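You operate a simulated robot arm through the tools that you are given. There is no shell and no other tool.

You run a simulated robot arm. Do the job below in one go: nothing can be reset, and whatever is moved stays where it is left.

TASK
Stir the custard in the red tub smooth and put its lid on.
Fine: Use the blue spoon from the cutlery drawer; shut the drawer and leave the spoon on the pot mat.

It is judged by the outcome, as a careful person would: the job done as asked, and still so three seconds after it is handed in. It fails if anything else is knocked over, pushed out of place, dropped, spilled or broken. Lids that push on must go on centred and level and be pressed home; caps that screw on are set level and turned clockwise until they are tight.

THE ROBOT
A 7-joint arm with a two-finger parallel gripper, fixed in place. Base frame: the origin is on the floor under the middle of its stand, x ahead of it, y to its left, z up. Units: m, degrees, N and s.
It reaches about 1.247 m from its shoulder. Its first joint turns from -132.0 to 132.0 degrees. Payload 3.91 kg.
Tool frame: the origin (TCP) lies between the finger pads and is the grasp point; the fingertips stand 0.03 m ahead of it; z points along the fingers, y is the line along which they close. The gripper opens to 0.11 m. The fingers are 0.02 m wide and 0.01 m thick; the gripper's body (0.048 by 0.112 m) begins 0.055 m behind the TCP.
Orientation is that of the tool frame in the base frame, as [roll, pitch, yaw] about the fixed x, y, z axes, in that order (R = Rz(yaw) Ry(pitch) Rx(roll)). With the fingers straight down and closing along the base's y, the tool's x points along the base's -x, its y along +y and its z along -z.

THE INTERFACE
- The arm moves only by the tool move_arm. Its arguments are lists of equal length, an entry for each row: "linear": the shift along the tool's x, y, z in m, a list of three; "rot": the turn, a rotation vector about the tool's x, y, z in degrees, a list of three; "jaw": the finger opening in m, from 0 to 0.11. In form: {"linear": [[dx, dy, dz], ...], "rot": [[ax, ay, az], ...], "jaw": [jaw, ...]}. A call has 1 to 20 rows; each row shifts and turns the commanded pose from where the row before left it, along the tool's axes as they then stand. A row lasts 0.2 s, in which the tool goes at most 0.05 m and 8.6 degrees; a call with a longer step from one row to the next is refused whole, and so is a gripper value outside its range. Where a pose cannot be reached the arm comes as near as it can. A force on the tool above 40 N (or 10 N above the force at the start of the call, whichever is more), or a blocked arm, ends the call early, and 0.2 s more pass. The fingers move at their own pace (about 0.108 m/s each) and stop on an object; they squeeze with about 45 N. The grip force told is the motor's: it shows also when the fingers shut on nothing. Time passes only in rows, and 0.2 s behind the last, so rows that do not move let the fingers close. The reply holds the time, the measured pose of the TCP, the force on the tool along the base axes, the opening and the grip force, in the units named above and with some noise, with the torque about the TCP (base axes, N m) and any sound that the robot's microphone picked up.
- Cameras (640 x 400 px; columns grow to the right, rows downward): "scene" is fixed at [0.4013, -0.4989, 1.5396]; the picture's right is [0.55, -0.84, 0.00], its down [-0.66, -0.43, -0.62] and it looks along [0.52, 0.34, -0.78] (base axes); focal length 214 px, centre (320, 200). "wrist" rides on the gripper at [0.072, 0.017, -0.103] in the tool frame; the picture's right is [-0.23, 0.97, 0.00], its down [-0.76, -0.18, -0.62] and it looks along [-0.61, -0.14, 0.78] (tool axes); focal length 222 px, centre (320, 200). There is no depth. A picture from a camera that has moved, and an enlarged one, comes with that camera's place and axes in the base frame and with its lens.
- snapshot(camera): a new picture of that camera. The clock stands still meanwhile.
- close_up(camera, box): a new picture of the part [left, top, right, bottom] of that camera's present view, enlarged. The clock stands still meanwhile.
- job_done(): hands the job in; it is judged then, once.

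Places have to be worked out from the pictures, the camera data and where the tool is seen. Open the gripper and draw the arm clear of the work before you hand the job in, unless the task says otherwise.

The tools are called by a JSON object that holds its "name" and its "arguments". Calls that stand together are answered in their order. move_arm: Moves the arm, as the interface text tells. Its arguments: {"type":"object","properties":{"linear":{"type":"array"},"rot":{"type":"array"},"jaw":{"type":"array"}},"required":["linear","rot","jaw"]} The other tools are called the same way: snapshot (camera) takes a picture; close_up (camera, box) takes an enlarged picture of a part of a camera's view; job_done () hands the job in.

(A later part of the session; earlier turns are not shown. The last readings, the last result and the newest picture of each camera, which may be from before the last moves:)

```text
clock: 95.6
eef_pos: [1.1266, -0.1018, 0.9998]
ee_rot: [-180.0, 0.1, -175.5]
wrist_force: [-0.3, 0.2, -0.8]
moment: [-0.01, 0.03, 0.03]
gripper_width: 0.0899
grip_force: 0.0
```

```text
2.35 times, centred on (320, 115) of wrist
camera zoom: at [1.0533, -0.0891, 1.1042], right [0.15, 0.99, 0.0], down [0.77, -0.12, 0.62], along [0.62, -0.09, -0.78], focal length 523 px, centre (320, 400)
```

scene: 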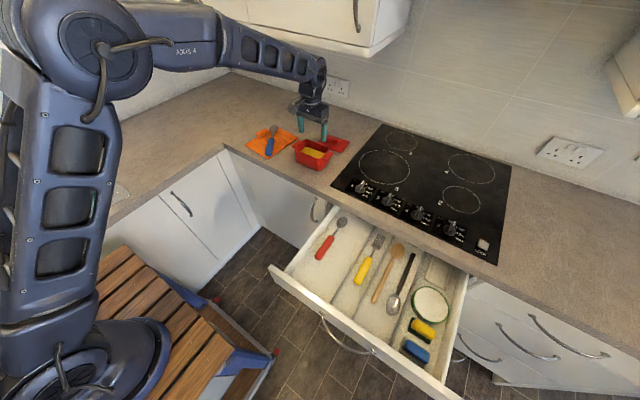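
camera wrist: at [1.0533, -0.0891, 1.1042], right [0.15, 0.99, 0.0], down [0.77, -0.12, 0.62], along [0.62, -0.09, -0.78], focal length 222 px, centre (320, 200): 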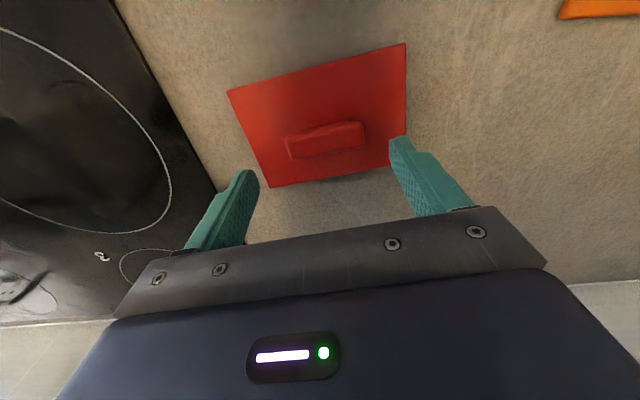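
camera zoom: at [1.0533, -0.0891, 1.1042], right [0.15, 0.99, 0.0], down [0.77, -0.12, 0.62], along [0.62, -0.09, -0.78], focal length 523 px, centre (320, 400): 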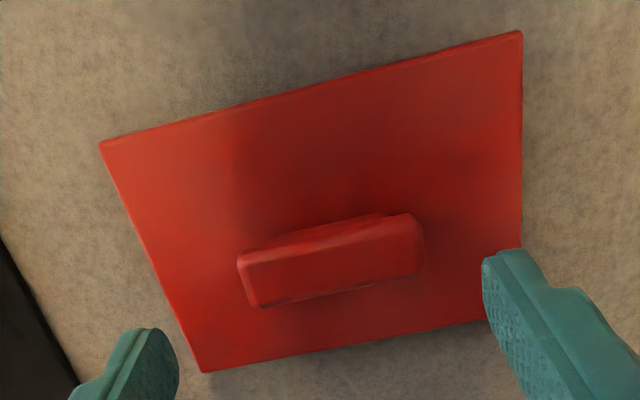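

The lid is square to the gripper to within half a degree and its centre is 5 mm to the +y side of the TCP. I shift over and lower so the fingers come down past both ends of the knob.

{"name": "move_arm", "arguments": {"linear": [[0.001, 0.0045, 0.0], [0, 0, 0.02], [0, 0, 0.015], [0, 0, 0.01]], "rot": [[0, 0, 0], [0, 0, 0], [0, 0, 0], [0, 0, 0]], "jaw": [0.085, 0.085, 0.085, 0.085]}}

{"name": "close_up", "arguments": {"camera": "wrist", "box": [200, 20, 440, 200]}}

{"name": "close_up", "arguments": {"camera": "scene", "box": [300, 100, 380, 155]}}

```text
clock: 96.6
eef_pos: [1.1251, -0.0965, 0.9547]
ee_rot: [180.0, 0.1, -175.5]
wrist_force: [-0.7, 0.3, 0.0]
moment: [0.01, 0.06, -0.03]
gripper_width: 0.0848
grip_force: 0.0
```

```text
2.22 times, centred on (320, 110) of wrist
camera zoom: at [1.0515, -0.0844, 1.0581], right [0.15, 0.99, 0.0], down [0.77, -0.12, 0.62], along [0.62, -0.09, -0.78], focal length 494 px, centre (320, 400)
```

zoom: 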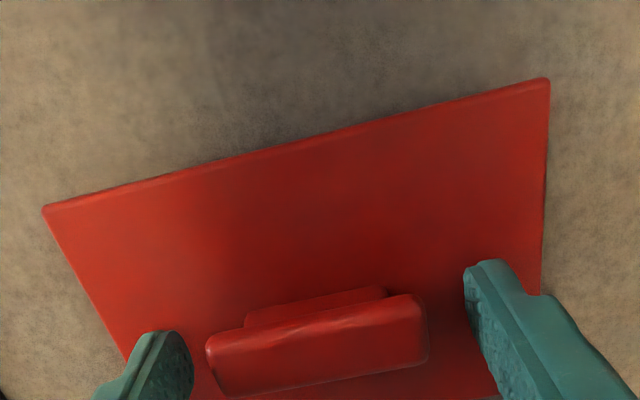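

```text
7.27 times, centred on (340, 128) of scene
camera zoom: at [0.4013, -0.4989, 1.5396], right [0.55, -0.84, 0.0], down [-0.66, -0.43, -0.62], along [0.52, 0.34, -0.78], focal length 1560 px, centre (174, 727)
```

zoom: 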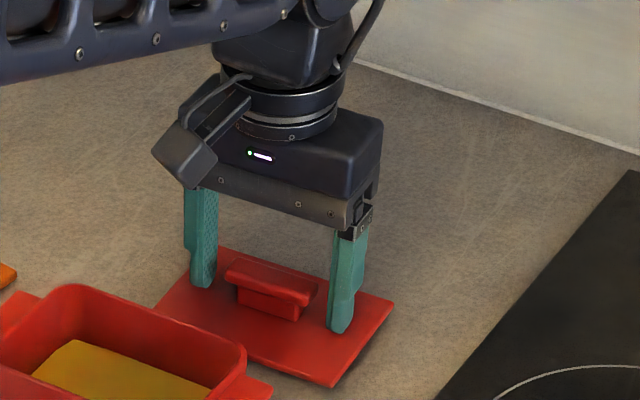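

The fingers straddle the knob just above the lid surface. I close on it.

{"name": "move_arm", "arguments": {"linear": [[0, 0, 0], [0, 0, 0], [0, 0, 0], [0, 0, 0]], "rot": [[0, 0, 0], [0, 0, 0], [0, 0, 0], [0, 0, 0]], "jaw": [0.07, 0.05, 0.03, 0.03]}}

{"name": "close_up", "arguments": {"camera": "wrist", "box": [200, 20, 440, 200]}}

```text
clock: 97.6
eef_pos: [1.1254, -0.097, 0.9553]
ee_rot: [179.9, 0.1, -175.5]
wrist_force: [0.3, -0.1, 0.5]
moment: [0.01, 0.02, -0.02]
gripper_width: 0.059
grip_force: 45.3
```

```text
2.22 times, centred on (320, 110) of wrist
camera zoom: at [1.0515, -0.0844, 1.0582], right [0.15, 0.99, 0.0], down [0.77, -0.12, 0.62], along [0.62, -0.09, -0.78], focal length 494 px, centre (320, 400)
```

zoom: 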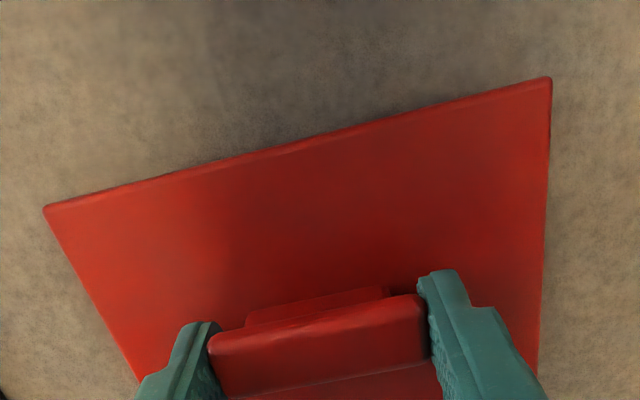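

The knob is held (59 mm) and the lid is centred on the tool. I lift it, moving back out from under the cabinet as I rise, and bring it over the tub about 1.5 cm above the rim.

{"name": "move_arm", "arguments": {"linear": [[0, 0, -0.02], [0, 0, -0.02], [0.015, 0, -0.015], [0.015, 0.004, -0.012], [0.02, 0.004, -0.008]], "rot": [[0, 0, 0], [0, 0, 0], [0, 0, 0], [0, 0, 0], [0, 0, 0]], "jaw": [0.03, 0.03, 0.03, 0.03, 0.03]}}

{"name": "close_up", "arguments": {"camera": "scene", "box": [270, 80, 390, 165]}}

{"name": "snapshot", "arguments": {"camera": "wrist"}}

```text
clock: 98.8
eef_pos: [1.0734, -0.0905, 1.0285]
ee_rot: [-180.0, 0.0, -175.5]
wrist_force: [0.4, -0.6, -1.2]
moment: [-0.01, 0.0, 0.02]
gripper_width: 0.0591
grip_force: 45.1
```

```text
4.71 times, centred on (330, 122) of scene
camera zoom: at [0.4013, -0.4989, 1.5396], right [0.55, -0.84, 0.0], down [-0.66, -0.43, -0.62], along [0.52, 0.34, -0.78], focal length 1009 px, centre (273, 565)
```

zoom: 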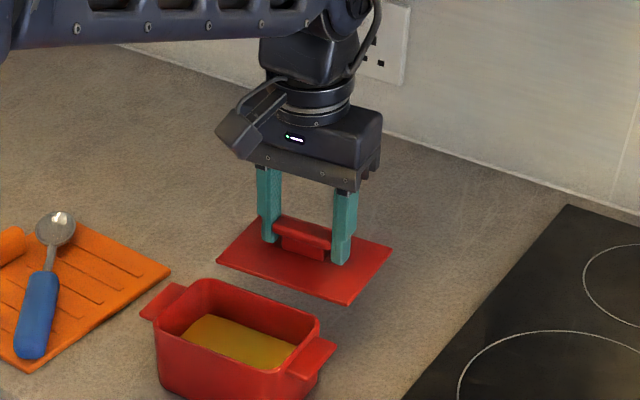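

```text
taken
camera wrist: at [1.0013, -0.0799, 1.1321], right [0.15, 0.99, 0.0], down [0.77, -0.12, 0.62], along [0.62, -0.09, -0.78], focal length 222 px, centre (320, 200)
```

wrist: 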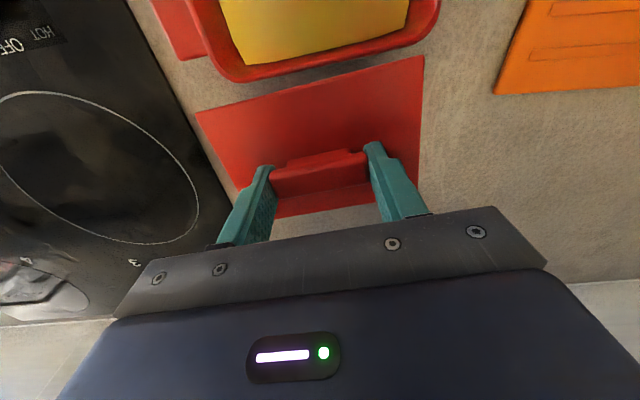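

The lid is level in the grip. I zoom in on the tub's back rim from here to refine the tub position relative to the tool.

{"name": "close_up", "arguments": {"camera": "wrist", "box": [140, 0, 460, 200]}}

```text
2.00 times, centred on (300, 100) of wrist
camera zoom: at [1.0013, -0.0799, 1.1321], right [0.15, 0.99, 0.0], down [0.77, -0.12, 0.62], along [0.62, -0.09, -0.78], focal length 444 px, centre (360, 400)
```

zoom: 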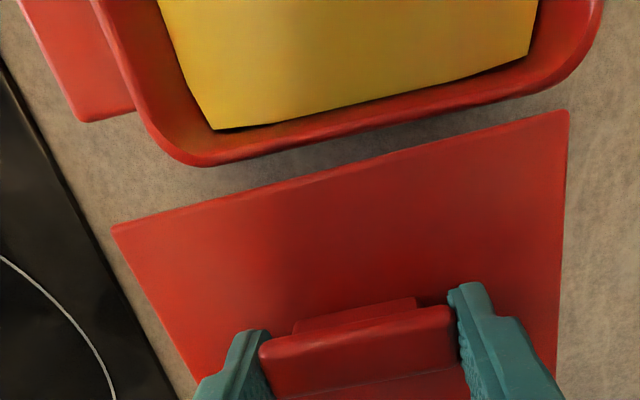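

From two wrist views I get the rim height at z≈0.975 and the tub centre at about (0.9765, -0.0815) in tool coordinates. The lid centre sits within 2–3 mm of the TCP and is turned about 1.7° more than the tub. I carry it over the tub accordingly.

{"name": "move_arm", "arguments": {"linear": [[0.0233, 0.004, -0.003], [0.0234, 0.004, -0.003], [0.0233, 0.004, -0.002], [0.0234, 0.0039, 0], [0, 0, 0]], "rot": [[0, 0, 0], [0, 0, 0], [0, 0, 0], [0, 0, 0], [0, 0, 1.7]], "jaw": [0.03, 0.03, 0.03, 0.03, 0.03]}}

{"name": "close_up", "arguments": {"camera": "wrist", "box": [160, 0, 480, 200]}}

{"name": "close_up", "arguments": {"camera": "scene", "box": [276, 116, 356, 171]}}

```text
clock: 100.0
eef_pos: [0.9798, -0.0822, 1.0386]
ee_rot: [-180.0, 0.1, -177.3]
wrist_force: [0.4, 0.7, -1.1]
moment: [0.02, 0.02, -0.02]
gripper_width: 0.0589
grip_force: 44.8
```

```text
2.00 times, centred on (320, 100) of wrist
camera zoom: at [0.907, -0.0693, 1.1407], right [0.18, 0.98, 0.0], down [0.77, -0.14, 0.62], along [0.61, -0.11, -0.78], focal length 444 px, centre (320, 400)
```

zoom: 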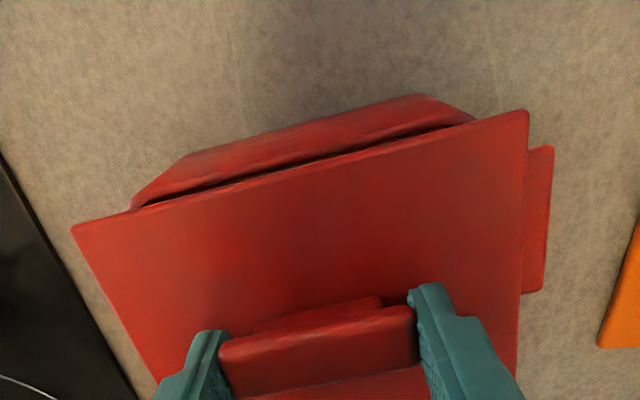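

```text
7.27 times, centred on (316, 144) of scene
camera zoom: at [0.4013, -0.4989, 1.5396], right [0.55, -0.84, 0.0], down [-0.66, -0.43, -0.62], along [0.52, 0.34, -0.78], focal length 1560 px, centre (349, 611)
```

zoom: 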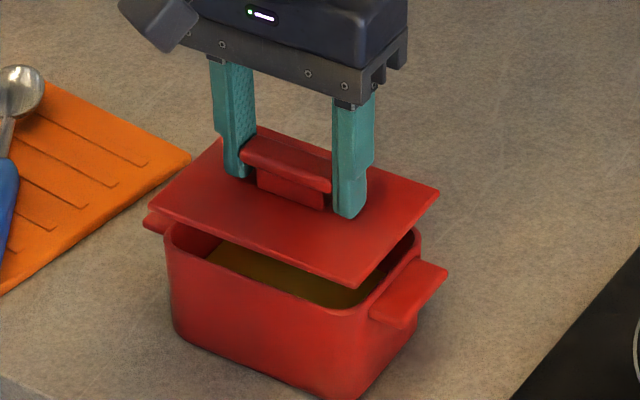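

The lid hovers over the tub and both views put it within a few millimetres of centre. I correct 2.5 mm toward +y and 0.9° of turn, and lower to about 6 mm above the rim where the edges can be compared directly.

{"name": "move_arm", "arguments": {"linear": [[-0.0005, 0.0025, 0], [0, 0, 0.006], [0, 0, 0.006]], "rot": [[0, 0, 0.9], [0, 0, 0], [0, 0, 0]], "jaw": [0.03, 0.03, 0.03]}}

{"name": "close_up", "arguments": {"camera": "wrist", "box": [160, 0, 480, 200]}}

{"name": "close_up", "arguments": {"camera": "scene", "box": [288, 126, 348, 166]}}

```text
clock: 100.8
eef_pos: [0.9796, -0.0803, 1.0255]
ee_rot: [180.0, 0.0, -178.1]
wrist_force: [0.2, 0.6, -1.2]
moment: [-0.01, -0.02, 0.0]
gripper_width: 0.0591
grip_force: 45.2
```

```text
2.00 times, centred on (320, 100) of wrist
camera zoom: at [0.9082, -0.0653, 1.1286], right [0.19, 0.98, 0.0], down [0.77, -0.15, 0.62], along [0.61, -0.12, -0.78], focal length 444 px, centre (320, 400)
```

zoom: 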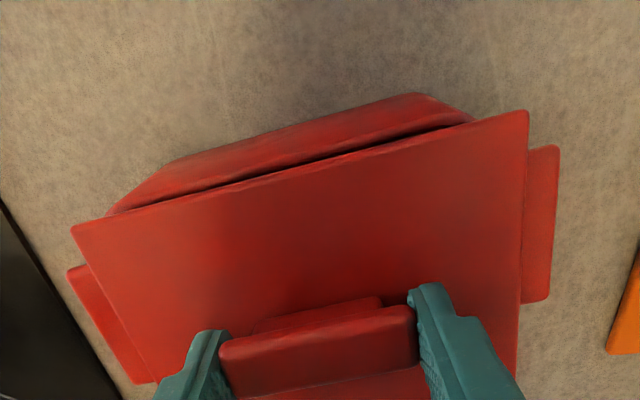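

```text
10.00 times, centred on (318, 146) of scene
camera zoom: at [0.4013, -0.4989, 1.5396], right [0.55, -0.84, 0.0], down [-0.66, -0.43, -0.62], along [0.52, 0.34, -0.78], focal length 2145 px, centre (340, 740)
```

zoom: 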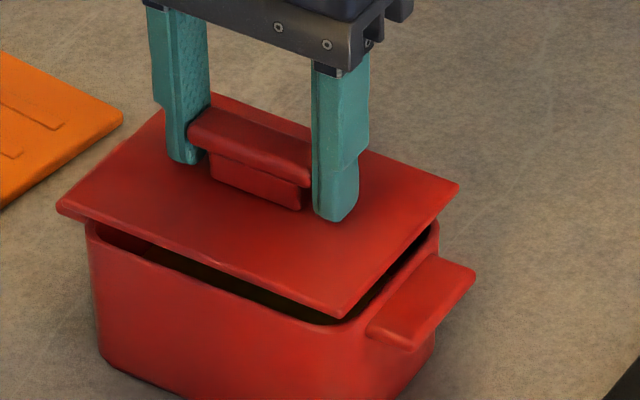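

Both tub handles show evenly now and the rotation matches. The remaining offsets are about 2 mm, so I apply a small correction and lower to nearly touching, where parallax vanishes.

{"name": "move_arm", "arguments": {"linear": [[0.0015, -0.002, 0], [0, 0, 0.002], [0, 0, 0.002]], "rot": [[0, 0, 0], [0, 0, 0], [0, 0, 0]], "jaw": [0.03, 0.03, 0.03]}}

{"name": "close_up", "arguments": {"camera": "wrist", "box": [160, 0, 480, 200]}}

{"name": "close_up", "arguments": {"camera": "scene", "box": [288, 126, 348, 166]}}

```text
clock: 101.6
eef_pos: [0.9789, -0.0829, 1.0218]
ee_rot: [179.9, 0.1, -178.1]
wrist_force: [0.3, 0.5, -0.1]
moment: [0.02, 0.03, 0.01]
gripper_width: 0.0589
grip_force: 44.9
```

```text
2.00 times, centred on (320, 100) of wrist
camera zoom: at [0.9067, -0.068, 1.1252], right [0.19, 0.98, 0.0], down [0.77, -0.15, 0.62], along [0.61, -0.12, -0.78], focal length 444 px, centre (320, 400)
```

zoom: 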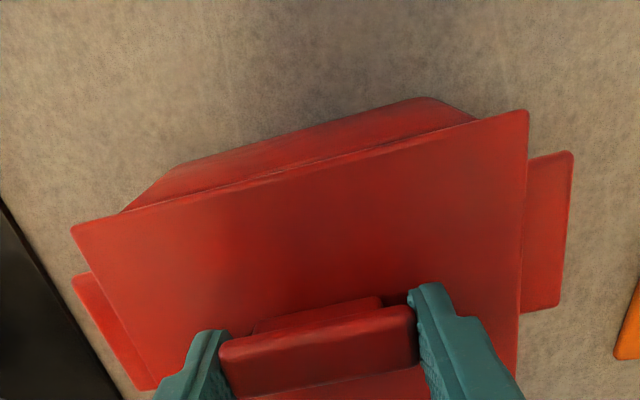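

```text
10.00 times, centred on (318, 146) of scene
camera zoom: at [0.4013, -0.4989, 1.5396], right [0.55, -0.84, 0.0], down [-0.66, -0.43, -0.62], along [0.52, 0.34, -0.78], focal length 2145 px, centre (340, 740)
```

zoom: 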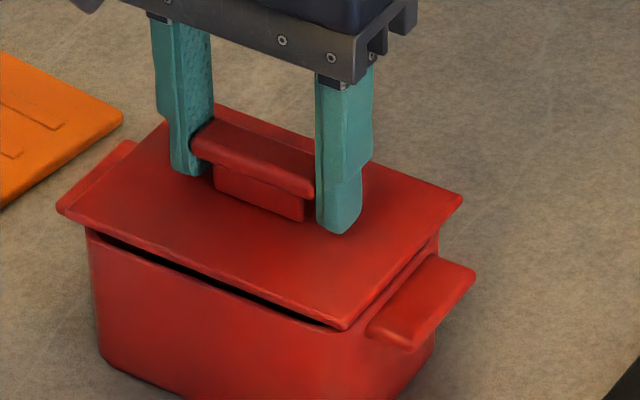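

Measured from both handles, the tub centre is within about 1–2 mm of the lid centre in both views, with no rotation between them. I lower 1 mm at a time until it seats.

{"name": "move_arm", "arguments": {"linear": [[0.0006, 0.0007, 0.001], [0, 0, 0.001], [0, 0, 0.001]], "rot": [[0, 0, 0], [0, 0, 0], [0, 0, 0]], "jaw": [0.03, 0.03, 0.03]}}

```text
clock: 102.4
eef_pos: [0.9774, -0.0819, 1.0194]
ee_rot: [-180.0, 0.1, -178.0]
wrist_force: [-0.3, 0.3, -1.2]
moment: [0.01, 0.0, -0.03]
gripper_width: 0.0586
grip_force: 45.2
```

No contact yet at z=1.0194. I continue in 1 mm steps.

{"name": "move_arm", "arguments": {"linear": [[0, 0, 0.001], [0, 0, 0.001], [0, 0, 0.001]], "rot": [[0, 0, 0], [0, 0, 0], [0, 0, 0]], "jaw": [0.03, 0.03, 0.03]}}

{"name": "close_up", "arguments": {"camera": "scene", "box": [288, 126, 348, 166]}}

```text
clock: 103.2
eef_pos: [0.9784, -0.0826, 1.0179]
ee_rot: [180.0, 0.2, -178.1]
wrist_force: [-1.0, 0.9, 9.0]
moment: [-0.08, 0.5, 0.0]
gripper_width: 0.0589
grip_force: 45.8
```

```text
10.00 times, centred on (318, 146) of scene
camera zoom: at [0.4013, -0.4989, 1.5396], right [0.55, -0.84, 0.0], down [-0.66, -0.43, -0.62], along [0.52, 0.34, -0.78], focal length 2145 px, centre (340, 740)
```

zoom: 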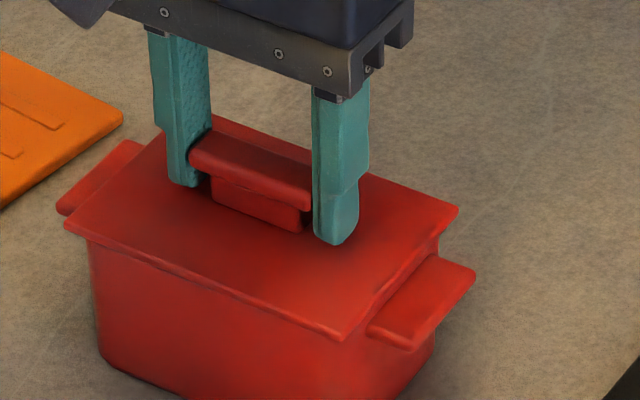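

Contact at z≈1.018 with 9 N, felt toward the front edge. I check the alignment from the wrist before pressing.

{"name": "close_up", "arguments": {"camera": "wrist", "box": [160, 0, 480, 200]}}

{"name": "close_up", "arguments": {"camera": "scene", "box": [292, 138, 336, 166]}}

```text
2.00 times, centred on (320, 100) of wrist
camera zoom: at [0.9055, -0.0672, 1.1198], right [0.19, 0.98, 0.0], down [0.77, -0.15, 0.63], along [0.61, -0.12, -0.78], focal length 444 px, centre (320, 400)
```

zoom: 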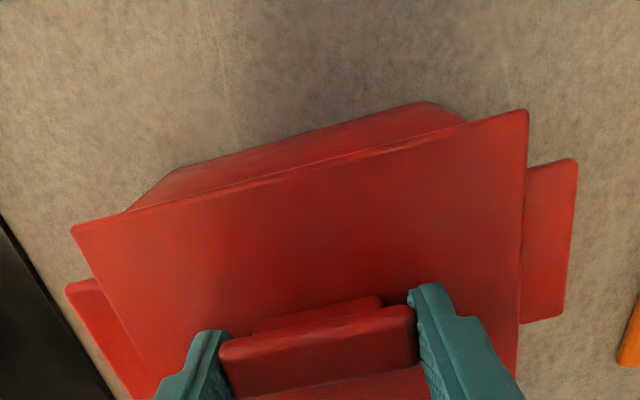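

```text
14.29 times, centred on (314, 152) of scene
camera zoom: at [0.4013, -0.4989, 1.5396], right [0.55, -0.84, 0.0], down [-0.66, -0.43, -0.62], along [0.52, 0.34, -0.78], focal length 3064 px, centre (406, 886)
```

zoom: 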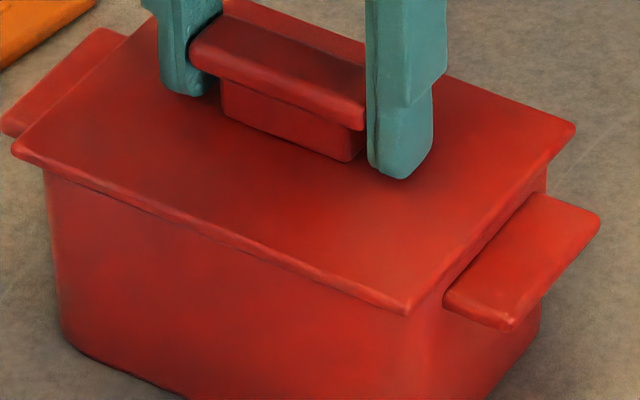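

The lid edges are even around the tub (centres agree to about 1 mm). I press down gradually with the grip and watch the force for the lid seating.

{"name": "move_arm", "arguments": {"linear": [[0, 0, 0.001], [0, 0, 0.001], [0, 0, 0.001]], "rot": [[0, 0, 0], [0, 0, 0], [0, 0, 0]], "jaw": [0.03, 0.03, 0.03]}}

```text
clock: 104.1
eef_pos: [0.9798, -0.0832, 1.0164]
ee_rot: [179.9, 0.4, -178.1]
wrist_force: [1.4, -0.5, 7.9]
moment: [-0.01, 0.36, -0.03]
gripper_width: 0.0587
grip_force: 45.0
stopped in row 3: the force on the tool passed its limit at 41 N (the readings are from after the stop); the commanded pose is now the measured one
```

The force hit 41 N at z=1.0164 with the reaction still toward the front, so the grip may be holding it slightly tipped. I release the knob so the lid can settle level on the rim, then look.

{"name": "move_arm", "arguments": {"linear": [[0, 0, -0.001], [0, 0, 0], [0, 0, 0], [0, 0, -0.015], [0, 0, -0.025], [0, 0, -0.02]], "rot": [[0, 0, 0], [0, 0, 0], [0, 0, 0], [0, 0, 0], [0, 0, 0], [0, 0, 0]], "jaw": [0.05, 0.075, 0.085, 0.085, 0.085, 0.085]}}

{"name": "close_up", "arguments": {"camera": "wrist", "box": [160, 0, 480, 200]}}

{"name": "close_up", "arguments": {"camera": "scene", "box": [288, 126, 348, 166]}}

```text
clock: 105.5
eef_pos: [0.9787, -0.0826, 1.0751]
ee_rot: [-180.0, 0.4, -178.1]
wrist_force: [1.0, -0.1, -0.4]
moment: [-0.01, 0.01, 0.04]
gripper_width: 0.0851
grip_force: 0.0
```

```text
2.00 times, centred on (320, 100) of wrist
camera zoom: at [0.9056, -0.0678, 1.1784], right [0.19, 0.98, 0.0], down [0.76, -0.15, 0.63], along [0.62, -0.12, -0.78], focal length 444 px, centre (320, 400)
```

zoom: 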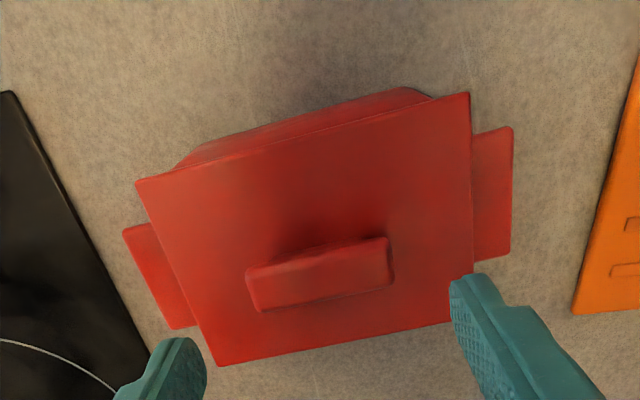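

```text
10.00 times, centred on (318, 146) of scene
camera zoom: at [0.4013, -0.4989, 1.5396], right [0.55, -0.84, 0.0], down [-0.66, -0.43, -0.62], along [0.52, 0.34, -0.78], focal length 2145 px, centre (340, 740)
```

zoom: 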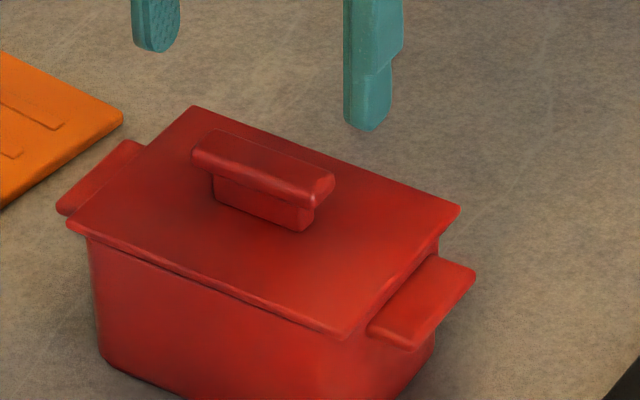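

The lid lies flat and centred on the tub. I close the fingers and press straight down on the middle of the knob to push it home, feeling for the seat.

{"name": "move_arm", "arguments": {"linear": [[0.001, 0.001, 0], [0, 0, 0], [0, 0, 0], [0, 0, 0.012], [0, 0, 0.012], [0, 0, 0.006]], "rot": [[0, 0.4, 0], [0, 0, 0], [0, 0, 0], [0, 0, 0], [0, 0, 0], [0, 0, 0]], "jaw": [0.05, 0.0, 0.0, 0.0, 0.0, 0.0]}}

{"name": "close_up", "arguments": {"camera": "scene", "box": [288, 126, 348, 166]}}

```text
clock: 106.9
eef_pos: [0.9774, -0.0812, 1.0465]
ee_rot: [-180.0, 0.0, -178.1]
wrist_force: [-0.4, 1.4, -0.6]
moment: [-0.01, -0.03, 0.02]
gripper_width: 0.0001
grip_force: 37.7
```

```text
10.00 times, centred on (318, 146) of scene
camera zoom: at [0.4013, -0.4989, 1.5396], right [0.55, -0.84, 0.0], down [-0.66, -0.43, -0.62], along [0.52, 0.34, -0.78], focal length 2145 px, centre (340, 740)
```

zoom: 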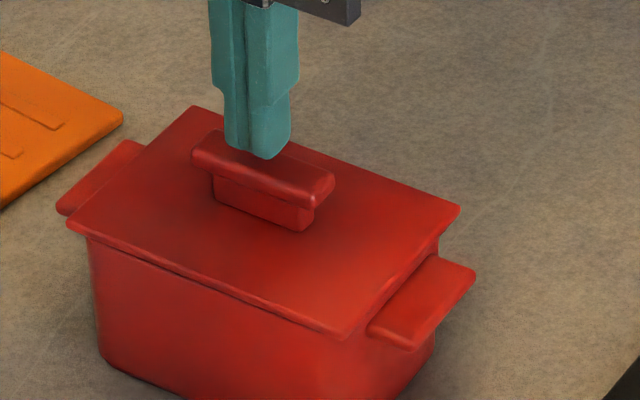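

The closed fingers are just over the knob's middle. I press down in small steps.

{"name": "move_arm", "arguments": {"linear": [[0, 0, 0.003], [0, 0, 0.002], [0, 0, 0.002], [0, 0, 0.002], [0, 0, 0.002], [0, 0, 0.002], [0, 0, 0.001], [0, 0, 0.001]], "rot": [[0, 0, 0], [0, 0, 0], [0, 0, 0], [0, 0, 0], [0, 0, 0], [0, 0, 0], [0, 0, 0], [0, 0, 0]], "jaw": [0, 0, 0, 0, 0, 0, 0, 0]}}

{"name": "close_up", "arguments": {"camera": "scene", "box": [288, 126, 348, 166]}}

```text
clock: 108.1
eef_pos: [0.9788, -0.0814, 1.0419]
ee_rot: [-180.0, 0.4, -178.1]
wrist_force: [-2.3, 0.1, 12.3]
moment: [0.02, 0.14, 0.09]
gripper_width: 0.0002
grip_force: 37.6
stopped in row 6: the force on the tool passed its limit at 44 N (the readings are from after the stop); the commanded pose is now the measured one
```

```text
10.00 times, centred on (318, 146) of scene
camera zoom: at [0.4013, -0.4989, 1.5396], right [0.55, -0.84, 0.0], down [-0.66, -0.43, -0.62], along [0.52, 0.34, -0.78], focal length 2145 px, centre (340, 740)
```

zoom: 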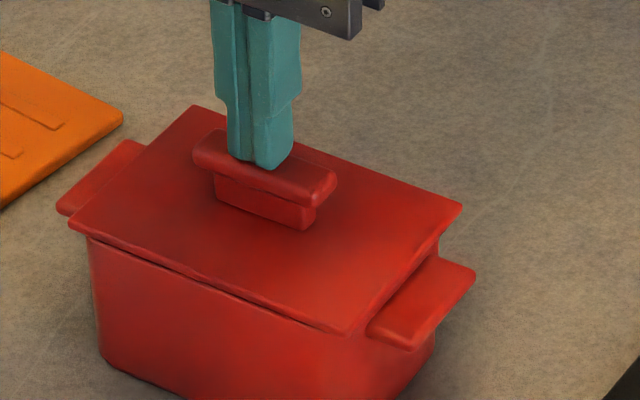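

While I pressed, the front edge seemed to lift slightly and show a dark gap, so the lid may be rocking. I back off and look at the lid from low at the front with the wrist camera.

{"name": "move_arm", "arguments": {"linear": [[0, 0, -0.02], [0, 0, -0.03], [0.03, 0, -0.01], [0.04, 0, 0], [0.04, 0, 0], [0.04, 0, 0], [0, 0, 0], [0, 0, 0], [0, 0, 0], [0, 0, 0], [0, 0, 0], [0, 0, 0]], "rot": [[0, 0, 0], [0, 0, 0], [0, 0, 0], [0, 0, 0], [0, 0, 0], [0, 0, 0], [0, -7.5, 0], [0, -7.5, 0], [0, -7.5, 0], [0, -7.5, 0], [0, -7.5, 0], [0, -7.5, 0]], "jaw": [0, 0, 0, 0, 0, 0, 0, 0, 0, 0, 0, 0]}}

{"name": "snapshot", "arguments": {"camera": "wrist"}}

{"name": "close_up", "arguments": {"camera": "scene", "box": [288, 126, 348, 166]}}

```text
clock: 110.7
eef_pos: [0.8278, -0.0854, 1.0994]
ee_rot: [180.0, 45.3, -178.1]
wrist_force: [0.0, 0.0, -0.1]
moment: [-0.01, -0.04, -0.01]
gripper_width: 0.0003
grip_force: 37.3
```

```text
taken
camera wrist: at [0.704, -0.073, 1.1198], right [0.13, 0.98, 0.16], down [0.1, -0.17, 0.98], along [0.99, -0.11, -0.12], focal length 222 px, centre (320, 200)
```

wrist: 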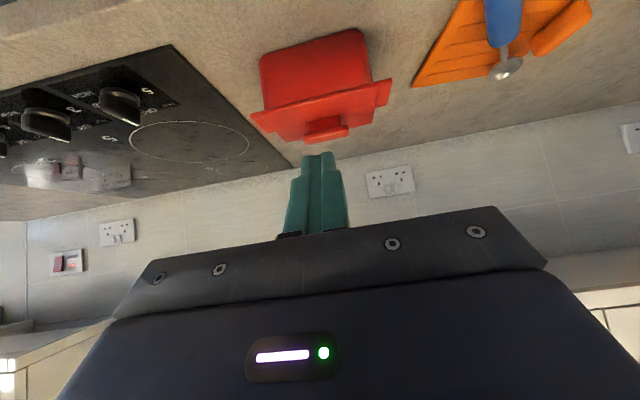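

```text
10.00 times, centred on (318, 146) of scene
camera zoom: at [0.4013, -0.4989, 1.5396], right [0.55, -0.84, 0.0], down [-0.66, -0.43, -0.62], along [0.52, 0.34, -0.78], focal length 2145 px, centre (340, 740)
```

zoom: 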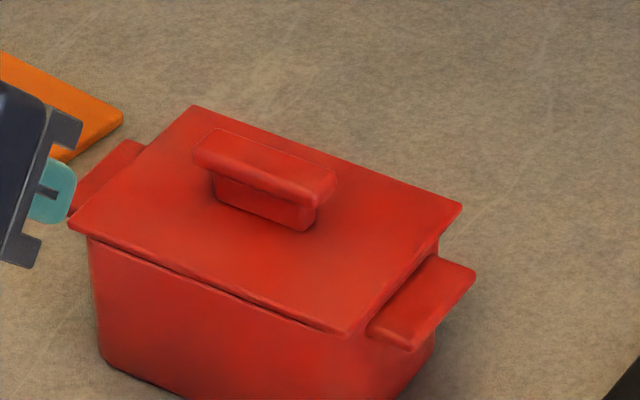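

There is a thin dark gap under the front edge. I zoom in from this low angle.

{"name": "close_up", "arguments": {"camera": "wrist", "box": [230, 15, 410, 155]}}

{"name": "close_up", "arguments": {"camera": "scene", "box": [292, 138, 336, 166]}}

```text
2.86 times, centred on (320, 85) of wrist
camera zoom: at [0.704, -0.073, 1.1198], right [0.13, 0.98, 0.16], down [0.1, -0.17, 0.98], along [0.99, -0.11, -0.12], focal length 635 px, centre (320, 529)
```

zoom: 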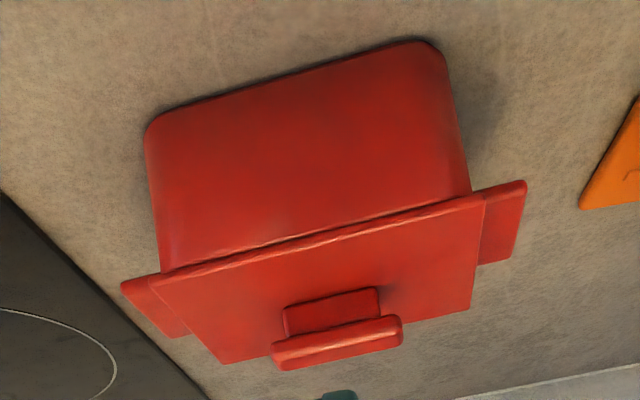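

```text
14.29 times, centred on (314, 152) of scene
camera zoom: at [0.4013, -0.4989, 1.5396], right [0.55, -0.84, 0.0], down [-0.66, -0.43, -0.62], along [0.52, 0.34, -0.78], focal length 3064 px, centre (406, 886)
```

zoom: 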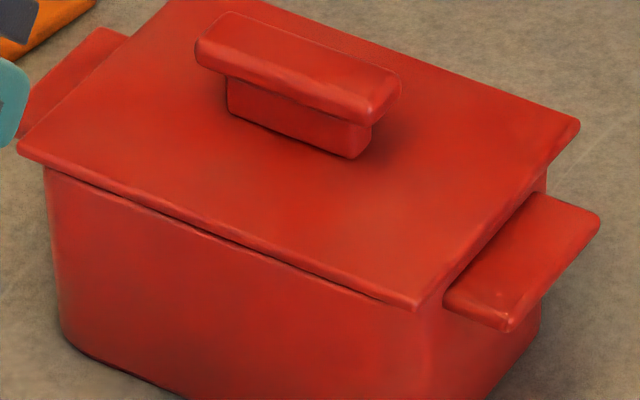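

From here the lid looks on but I want to see the seam square-on, so I lower the camera to rim height in front of the counter.

{"name": "move_arm", "arguments": {"linear": [[0.021, 0, 0.021], [0.021, 0, 0.021], [0.021, 0, 0.021], [0.018, 0, 0.018]], "rot": [[0, 0, 0], [0, 0, 0], [0, 0, 0], [0, 0, 0]], "jaw": [0, 0, 0, 0]}}

{"name": "snapshot", "arguments": {"camera": "wrist"}}

{"name": "close_up", "arguments": {"camera": "wrist", "box": [210, 60, 430, 200]}}

```text
clock: 111.7
eef_pos: [0.8282, -0.0861, 0.9853]
ee_rot: [-180.0, 45.3, -178.1]
wrist_force: [0.8, -0.1, 0.0]
moment: [0.02, 0.0, -0.02]
gripper_width: 0.0003
grip_force: 37.9
```

```text
taken
camera wrist: at [0.7043, -0.0734, 1.0052], right [0.13, 0.98, 0.16], down [0.1, -0.17, 0.98], along [0.99, -0.11, -0.12], focal length 222 px, centre (320, 200)
```

wrist: 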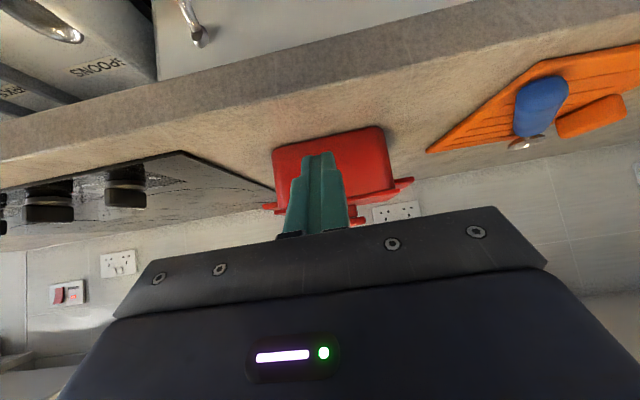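

```text
2.86 times, centred on (320, 130) of wrist
camera zoom: at [0.7043, -0.0734, 1.0052], right [0.13, 0.98, 0.16], down [0.1, -0.17, 0.98], along [0.99, -0.11, -0.12], focal length 635 px, centre (320, 400)
```

zoom: 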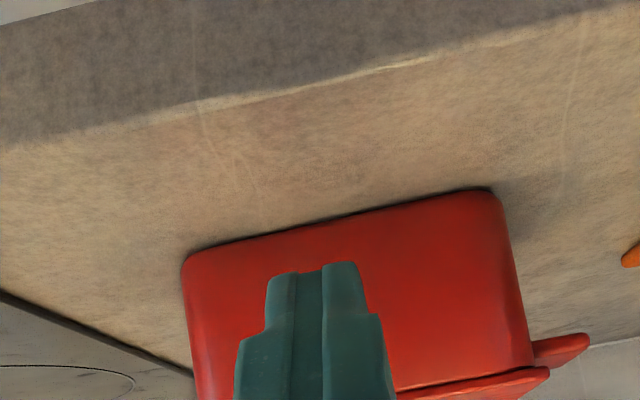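

The fingers block the middle, so I open them wide and zoom on the seam.

{"name": "move_arm", "arguments": {"linear": [[0, 0, -0.01], [0, 0, -0.01], [0, 0, 0], [0, 0, 0]], "rot": [[0, 0, 0], [0, 0, 0], [0, 0, 0], [0, 0, 0]], "jaw": [0.05, 0.1, 0.11, 0.11]}}

{"name": "close_up", "arguments": {"camera": "wrist", "box": [250, 110, 430, 225]}}

```text
clock: 112.7
eef_pos: [0.8139, -0.0872, 0.9993]
ee_rot: [179.9, 45.4, -178.2]
wrist_force: [-0.1, -0.2, -0.2]
moment: [0.01, 0.0, 0.0]
gripper_width: 0.11
grip_force: 0.0
```

```text
3.48 times, centred on (340, 168) of wrist
camera zoom: at [0.6902, -0.0739, 1.0194], right [0.13, 0.98, 0.16], down [0.1, -0.17, 0.98], along [0.99, -0.11, -0.12], focal length 773 px, centre (250, 313)
```

zoom: 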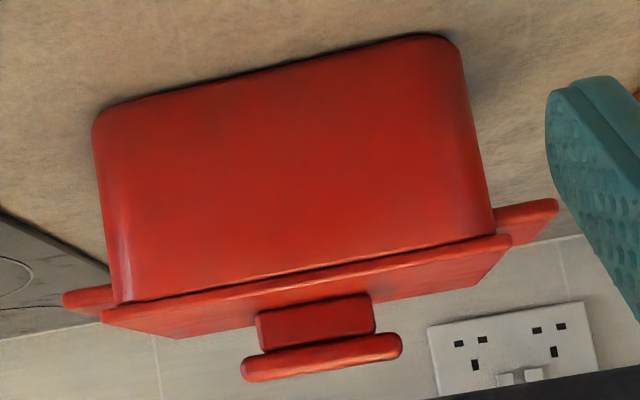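

The seam looks nearly flush, with a thin dark line along the front. I zoom in further on both ends of the seam to judge any tilt.

{"name": "close_up", "arguments": {"camera": "wrist", "box": [265, 170, 345, 220]}}

{"name": "close_up", "arguments": {"camera": "wrist", "box": [335, 160, 415, 210]}}

```text
8.00 times, centred on (305, 195) of wrist
camera zoom: at [0.6902, -0.0739, 1.0194], right [0.13, 0.98, 0.16], down [0.1, -0.17, 0.98], along [0.99, -0.11, -0.12], focal length 1777 px, centre (440, 240)
```

zoom: 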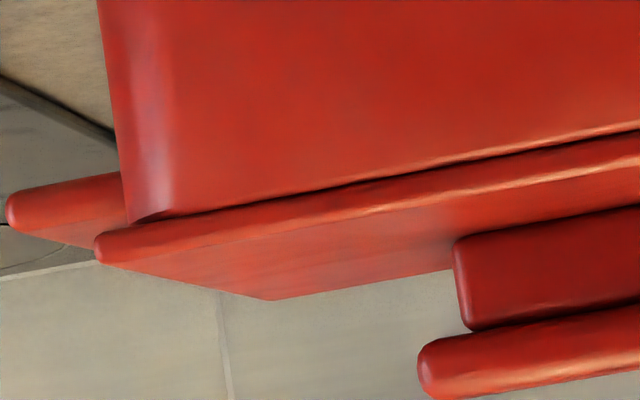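

```text
8.00 times, centred on (375, 185) of wrist
camera zoom: at [0.6902, -0.0739, 1.0194], right [0.13, 0.98, 0.16], down [0.1, -0.17, 0.98], along [0.99, -0.11, -0.12], focal length 1777 px, centre (-120, 320)
```

zoom: 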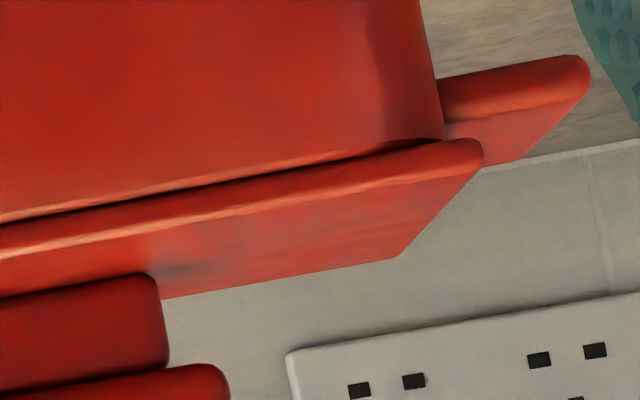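

The front seam is flush to about a millimetre and the side overhangs match (about 5 vs 6 mm). To check front–back centring and tilt, I look along y from the hob side. First I rise and stand the gripper upright.

{"name": "move_arm", "arguments": {"linear": [[-0.028, 0, -0.028], [-0.028, 0, -0.028], [-0.028, 0, -0.028], [0, 0, 0], [0, 0, 0], [0, 0, 0], [0, 0, 0], [0, 0, 0], [0, 0, 0]], "rot": [[0, 0, 0], [0, 0, 0], [0, 0, 0], [0, 7.55, 0], [0, 7.55, 0], [0, 7.55, 0], [0, 7.55, 0], [0, 7.55, 0], [0, 7.55, 0]], "jaw": [0.08, 0.08, 0.08, 0.08, 0.08, 0.08, 0.08, 0.08, 0.08]}}

{"name": "move_arm", "arguments": {"linear": [[0, 0, 0], [0, 0, 0], [0, 0, 0], [0, 0, 0], [0, 0, 0], [0, 0, 0], [0, 0, 0], [0, 0, 0], [0, 0, 0], [0, 0, 0], [0, 0, 0], [0.029, -0.0285, 0.003], [0.029, -0.0285, 0.003], [0.029, -0.0285, 0.003], [0.029, -0.0285, 0.003], [0.029, -0.0285, 0.003], [0.029, -0.0285, 0.003]], "rot": [[0, 0, -8], [0, 0, -8], [0, 0, -8], [0, 0, -8], [0, 0, -8], [0, 0, -8], [0, 0, -8], [0, 0, -8], [0, 0, -8], [0, 0, -8], [0, 0, -8], [0, 0, 0], [0, 0, 0], [0, 0, 0], [0, 0, 0], [0, 0, 0], [0, 0, 0]], "jaw": [0.11, 0.11, 0.11, 0.11, 0.11, 0.11, 0.11, 0.11, 0.11, 0.11, 0.11, 0.11, 0.11, 0.11, 0.11, 0.11, 0.11]}}

```text
clock: 114.7
eef_pos: [0.8121, -0.0868, 1.1178]
ee_rot: [-179.9, -0.1, -178.1]
wrist_force: [0.3, -0.3, 0.5]
moment: [0.02, 0.0, 0.01]
gripper_width: 0.0798
grip_force: 0.1
```

```text
clock: 118.3
eef_pos: [0.9857, -0.2615, 1.0993]
ee_rot: [-179.8, 0.0, -90.1]
wrist_force: [-0.4, 0.4, 0.5]
moment: [-0.05, -0.01, 0.0]
gripper_width: 0.11
grip_force: 0.0
```

Position (0.986, -0.262, 1.10), yaw -90. Now I tilt 45° toward the tub and lower to rim height.

{"name": "move_arm", "arguments": {"linear": [[0, 0, 0], [0, 0, 0], [0, 0, 0], [0, 0, 0], [0, 0, 0], [0, 0, 0], [0.0212, 0, 0.0212], [0.0212, 0, 0.0212], [0.0212, 0, 0.0212]], "rot": [[0, -7.5, 0], [0, -7.5, 0], [0, -7.5, 0], [0, -7.5, 0], [0, -7.5, 0], [0, -7.5, 0], [0, 0, 0], [0, 0, 0], [0, 0, 0]], "jaw": [0.11, 0.11, 0.11, 0.11, 0.11, 0.11, 0.11, 0.11, 0.11]}}

{"name": "snapshot", "arguments": {"camera": "wrist"}}

{"name": "close_up", "arguments": {"camera": "wrist", "box": [240, 100, 430, 225]}}

```text
clock: 120.3
eef_pos: [0.9855, -0.2605, 1.0084]
ee_rot: [179.9, 45.0, -90.2]
wrist_force: [1.0, -0.6, 0.2]
moment: [0.0, -0.02, -0.03]
gripper_width: 0.1101
grip_force: 0.1
```

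```text
taken
camera wrist: at [0.9685, -0.3851, 1.031], right [-0.97, 0.16, 0.16], down [0.18, 0.1, 0.98], along [0.14, 0.98, -0.12], focal length 222 px, centre (320, 200)
```

wrist: 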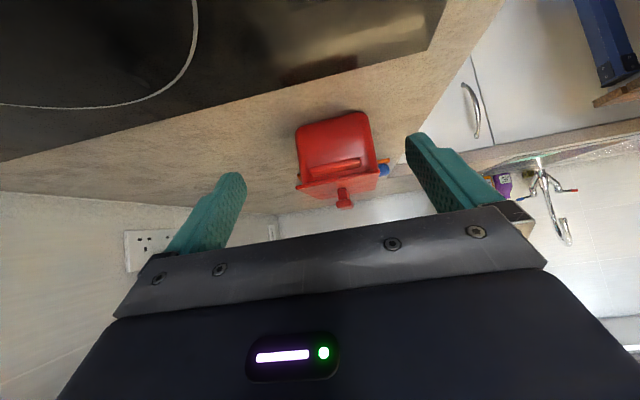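

```text
3.20 times, centred on (335, 162) of wrist
camera zoom: at [0.9685, -0.3851, 1.031], right [-0.97, 0.16, 0.16], down [0.18, 0.1, 0.98], along [0.14, 0.98, -0.12], focal length 711 px, centre (272, 320)
```

zoom: 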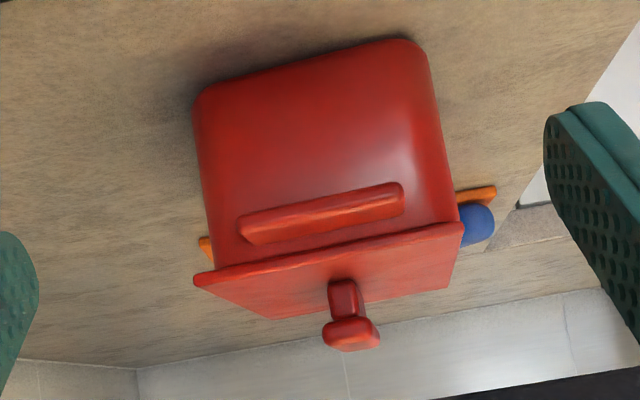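

From the hob side the lid overhangs the back by about 6 mm but the front by only about 1 mm, and the front edge may be up a hair. I zoom in on both ends to measure.

{"name": "close_up", "arguments": {"camera": "wrist", "box": [285, 155, 349, 195]}}

{"name": "close_up", "arguments": {"camera": "wrist", "box": [340, 150, 404, 190]}}

```text
10.00 times, centred on (317, 175) of wrist
camera zoom: at [0.9685, -0.3851, 1.031], right [-0.97, 0.16, 0.16], down [0.18, 0.1, 0.98], along [0.14, 0.98, -0.12], focal length 2221 px, centre (350, 450)
```

zoom: 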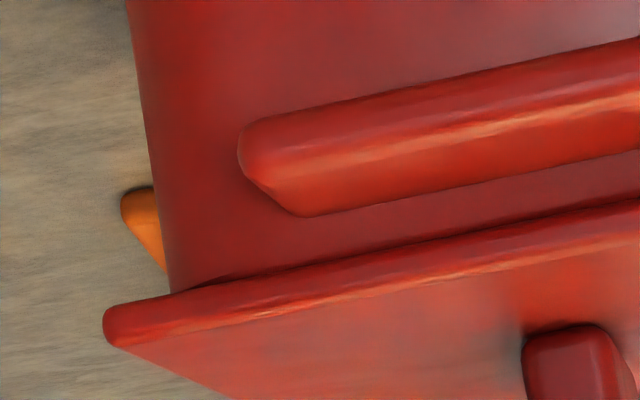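

```text
10.00 times, centred on (372, 170) of wrist
camera zoom: at [0.9685, -0.3851, 1.031], right [-0.97, 0.16, 0.16], down [0.18, 0.1, 0.98], along [0.14, 0.98, -0.12], focal length 2221 px, centre (-200, 500)
```

zoom: 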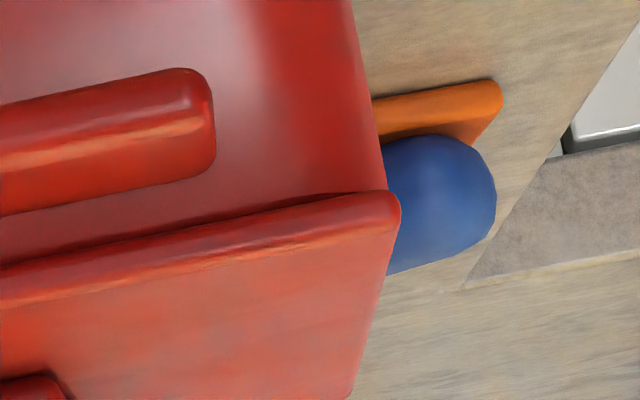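

Measured from the side, the lid sits about 3 mm too far back (+x), while y is right. I'll redo it: raise, bring the gripper upright and back to the lid's orientation.

{"name": "move_arm", "arguments": {"linear": [[-0.0236, 0, -0.0236], [-0.0236, 0, -0.0236], [-0.0236, 0, -0.0236], [0, 0, 0], [0, 0, 0], [0, 0, 0], [0, 0, 0], [0, 0, 0], [0, 0, 0], [0, 0, 0], [0, 0, 0], [0, 0, 0], [0, 0, 0], [0, 0, 0], [0, 0, 0], [0, 0, 0], [0, 0, 0], [0, 0, 0], [0, 0, 0], [0, 0, 0]], "rot": [[0, 0, 0], [0, 0, 0], [0, 0, 0], [0, 7.5, 0], [0, 7.5, 0], [0, 7.5, 0], [0, 7.5, 0], [0, 7.5, 0], [0, 7.5, 0], [0, 0, 8], [0, 0, 8], [0, 0, 8], [0, 0, 8], [0, 0, 8], [0, 0, 8], [0, 0, 8], [0, 0, 8], [0, 0, 8], [0, 0, 8], [0, 0, 8]], "jaw": [0.09, 0.09, 0.09, 0.09, 0.09, 0.09, 0.09, 0.09, 0.09, 0.09, 0.09, 0.09, 0.09, 0.09, 0.09, 0.09, 0.09, 0.09, 0.09, 0.09]}}

```text
clock: 124.5
eef_pos: [0.9849, -0.2607, 1.1086]
ee_rot: [180.0, 0.0, -178.2]
wrist_force: [0.2, -0.1, -0.3]
moment: [0.01, -0.01, -0.05]
gripper_width: 0.0901
grip_force: 0.0
```

Upright again. I move back over the lid and look straight down to line up on the knob.

{"name": "move_arm", "arguments": {"linear": [[0, 0.0448, 0], [0, 0.0448, 0], [0, 0.0448, 0], [0.0004, 0.0448, 0], [0, 0, 0.017], [0, 0, 0.017]], "rot": [[0, 0, 0], [0, 0, 0], [0, 0, 0], [0, 0, 0], [0, 0, 0], [0, 0, 0]], "jaw": [0.09, 0.09, 0.09, 0.09, 0.085, 0.085]}}

{"name": "close_up", "arguments": {"camera": "wrist", "box": [160, 0, 480, 200]}}

```text
clock: 125.9
eef_pos: [0.9773, -0.0815, 1.0733]
ee_rot: [-180.0, 0.0, -178.1]
wrist_force: [-0.7, 0.1, 0.6]
moment: [0.02, -0.02, 0.0]
gripper_width: 0.0851
grip_force: 0.1
```

```text
2.00 times, centred on (320, 100) of wrist
camera zoom: at [0.9055, -0.0672, 1.1781], right [0.2, 0.98, 0.0], down [0.77, -0.15, 0.62], along [0.61, -0.12, -0.78], focal length 444 px, centre (320, 400)
```

zoom: 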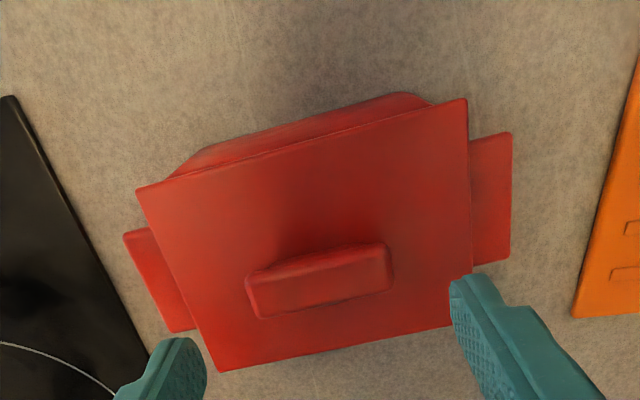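

The top view puts the lid about 1–2 mm back and the side view about 3 mm, so I'll move it about 2.3 mm forward (-x). I descend to grip the knob again.

{"name": "move_arm", "arguments": {"linear": [[0, 0, 0.02], [0, 0, 0.02], [0, 0, 0.012], [0, 0, 0.003], [0, 0, 0], [0, 0, 0], [0, 0, 0]], "rot": [[0, 0, 0], [0, 0, 0], [0, 0, 0], [0, 0, 0], [0, 0, 0], [0, 0, 0], [0, 0, 0]], "jaw": [0.085, 0.085, 0.085, 0.085, 0.06, 0.03, 0.03]}}

```text
clock: 127.5
eef_pos: [0.9785, -0.0827, 1.0193]
ee_rot: [-180.0, 0.0, -178.1]
wrist_force: [-0.4, 0.5, 0.0]
moment: [0.02, -0.01, 0.06]
gripper_width: 0.0588
grip_force: 44.4
```

Gripped (58.8 mm) with no strain. I lift 3 mm to see whether the lid comes free without lifting the tub.

{"name": "move_arm", "arguments": {"linear": [[0, 0, -0.001], [0, 0, -0.001], [0, 0, -0.001], [0, 0, -0.002]], "rot": [[0, 0, 0], [0, 0, 0], [0, 0, 0], [0, 0, 0]], "jaw": [0.03, 0.03, 0.03, 0.03]}}

{"name": "close_up", "arguments": {"camera": "scene", "box": [288, 126, 348, 166]}}

```text
clock: 128.5
eef_pos: [0.9788, -0.0814, 1.0247]
ee_rot: [180.0, 0.0, -178.1]
wrist_force: [0.9, 0.7, -1.3]
moment: [0.0, -0.05, 0.01]
gripper_width: 0.0585
grip_force: 45.1
```

```text
10.00 times, centred on (318, 146) of scene
camera zoom: at [0.4013, -0.4989, 1.5396], right [0.55, -0.84, 0.0], down [-0.66, -0.43, -0.62], along [0.52, 0.34, -0.78], focal length 2145 px, centre (340, 740)
```

zoom: 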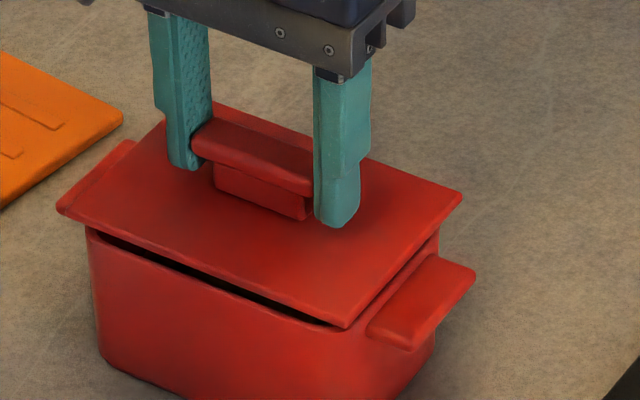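

The lid lifts freely (under 1 N) and the tub stays put. I shift it 2.3 mm forward and lower it again until light contact.

{"name": "move_arm", "arguments": {"linear": [[0.0012, -0.0003, 0], [0.0012, -0.0003, 0], [0, 0, 0], [0, 0, 0.002], [0, 0, 0.002], [0, 0, 0.001], [0, 0, 0.001]], "rot": [[0, 0, 0], [0, 0, 0], [0, 0, 0], [0, 0, 0], [0, 0, 0], [0, 0, 0], [0, 0, 0]], "jaw": [0.03, 0.03, 0.03, 0.03, 0.03, 0.03, 0.03]}}

```text
clock: 130.1
eef_pos: [0.9771, -0.0829, 1.019]
ee_rot: [179.9, 0.0, -178.1]
wrist_force: [-0.7, 0.6, 5.5]
moment: [0.05, 0.27, 0.07]
gripper_width: 0.0587
grip_force: 44.7
```

Light contact, again felt first at the front. I press slightly more to see whether the reaction moves to the centre as it would when flush.

{"name": "move_arm", "arguments": {"linear": [[0, 0, 0.001], [0, 0, 0.001], [0, 0, 0]], "rot": [[0, 0, 0], [0, 0, 0], [0, 0, 0]], "jaw": [0.03, 0.03, 0.03]}}

{"name": "close_up", "arguments": {"camera": "scene", "box": [288, 126, 348, 166]}}

```text
clock: 130.9
eef_pos: [0.9749, -0.0825, 1.0196]
ee_rot: [179.9, 0.3, -178.1]
wrist_force: [3.7, 0.2, 33.3]
moment: [-0.05, 0.53, 0.07]
gripper_width: 0.0592
grip_force: 44.8
```

```text
10.00 times, centred on (318, 146) of scene
camera zoom: at [0.4013, -0.4989, 1.5396], right [0.55, -0.84, 0.0], down [-0.66, -0.43, -0.62], along [0.52, 0.34, -0.78], focal length 2145 px, centre (340, 740)
```

zoom: 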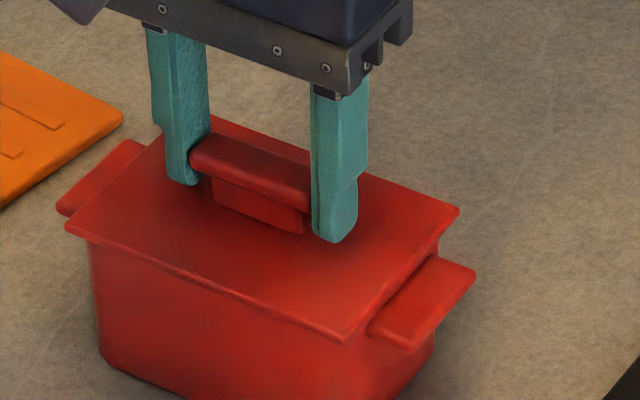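

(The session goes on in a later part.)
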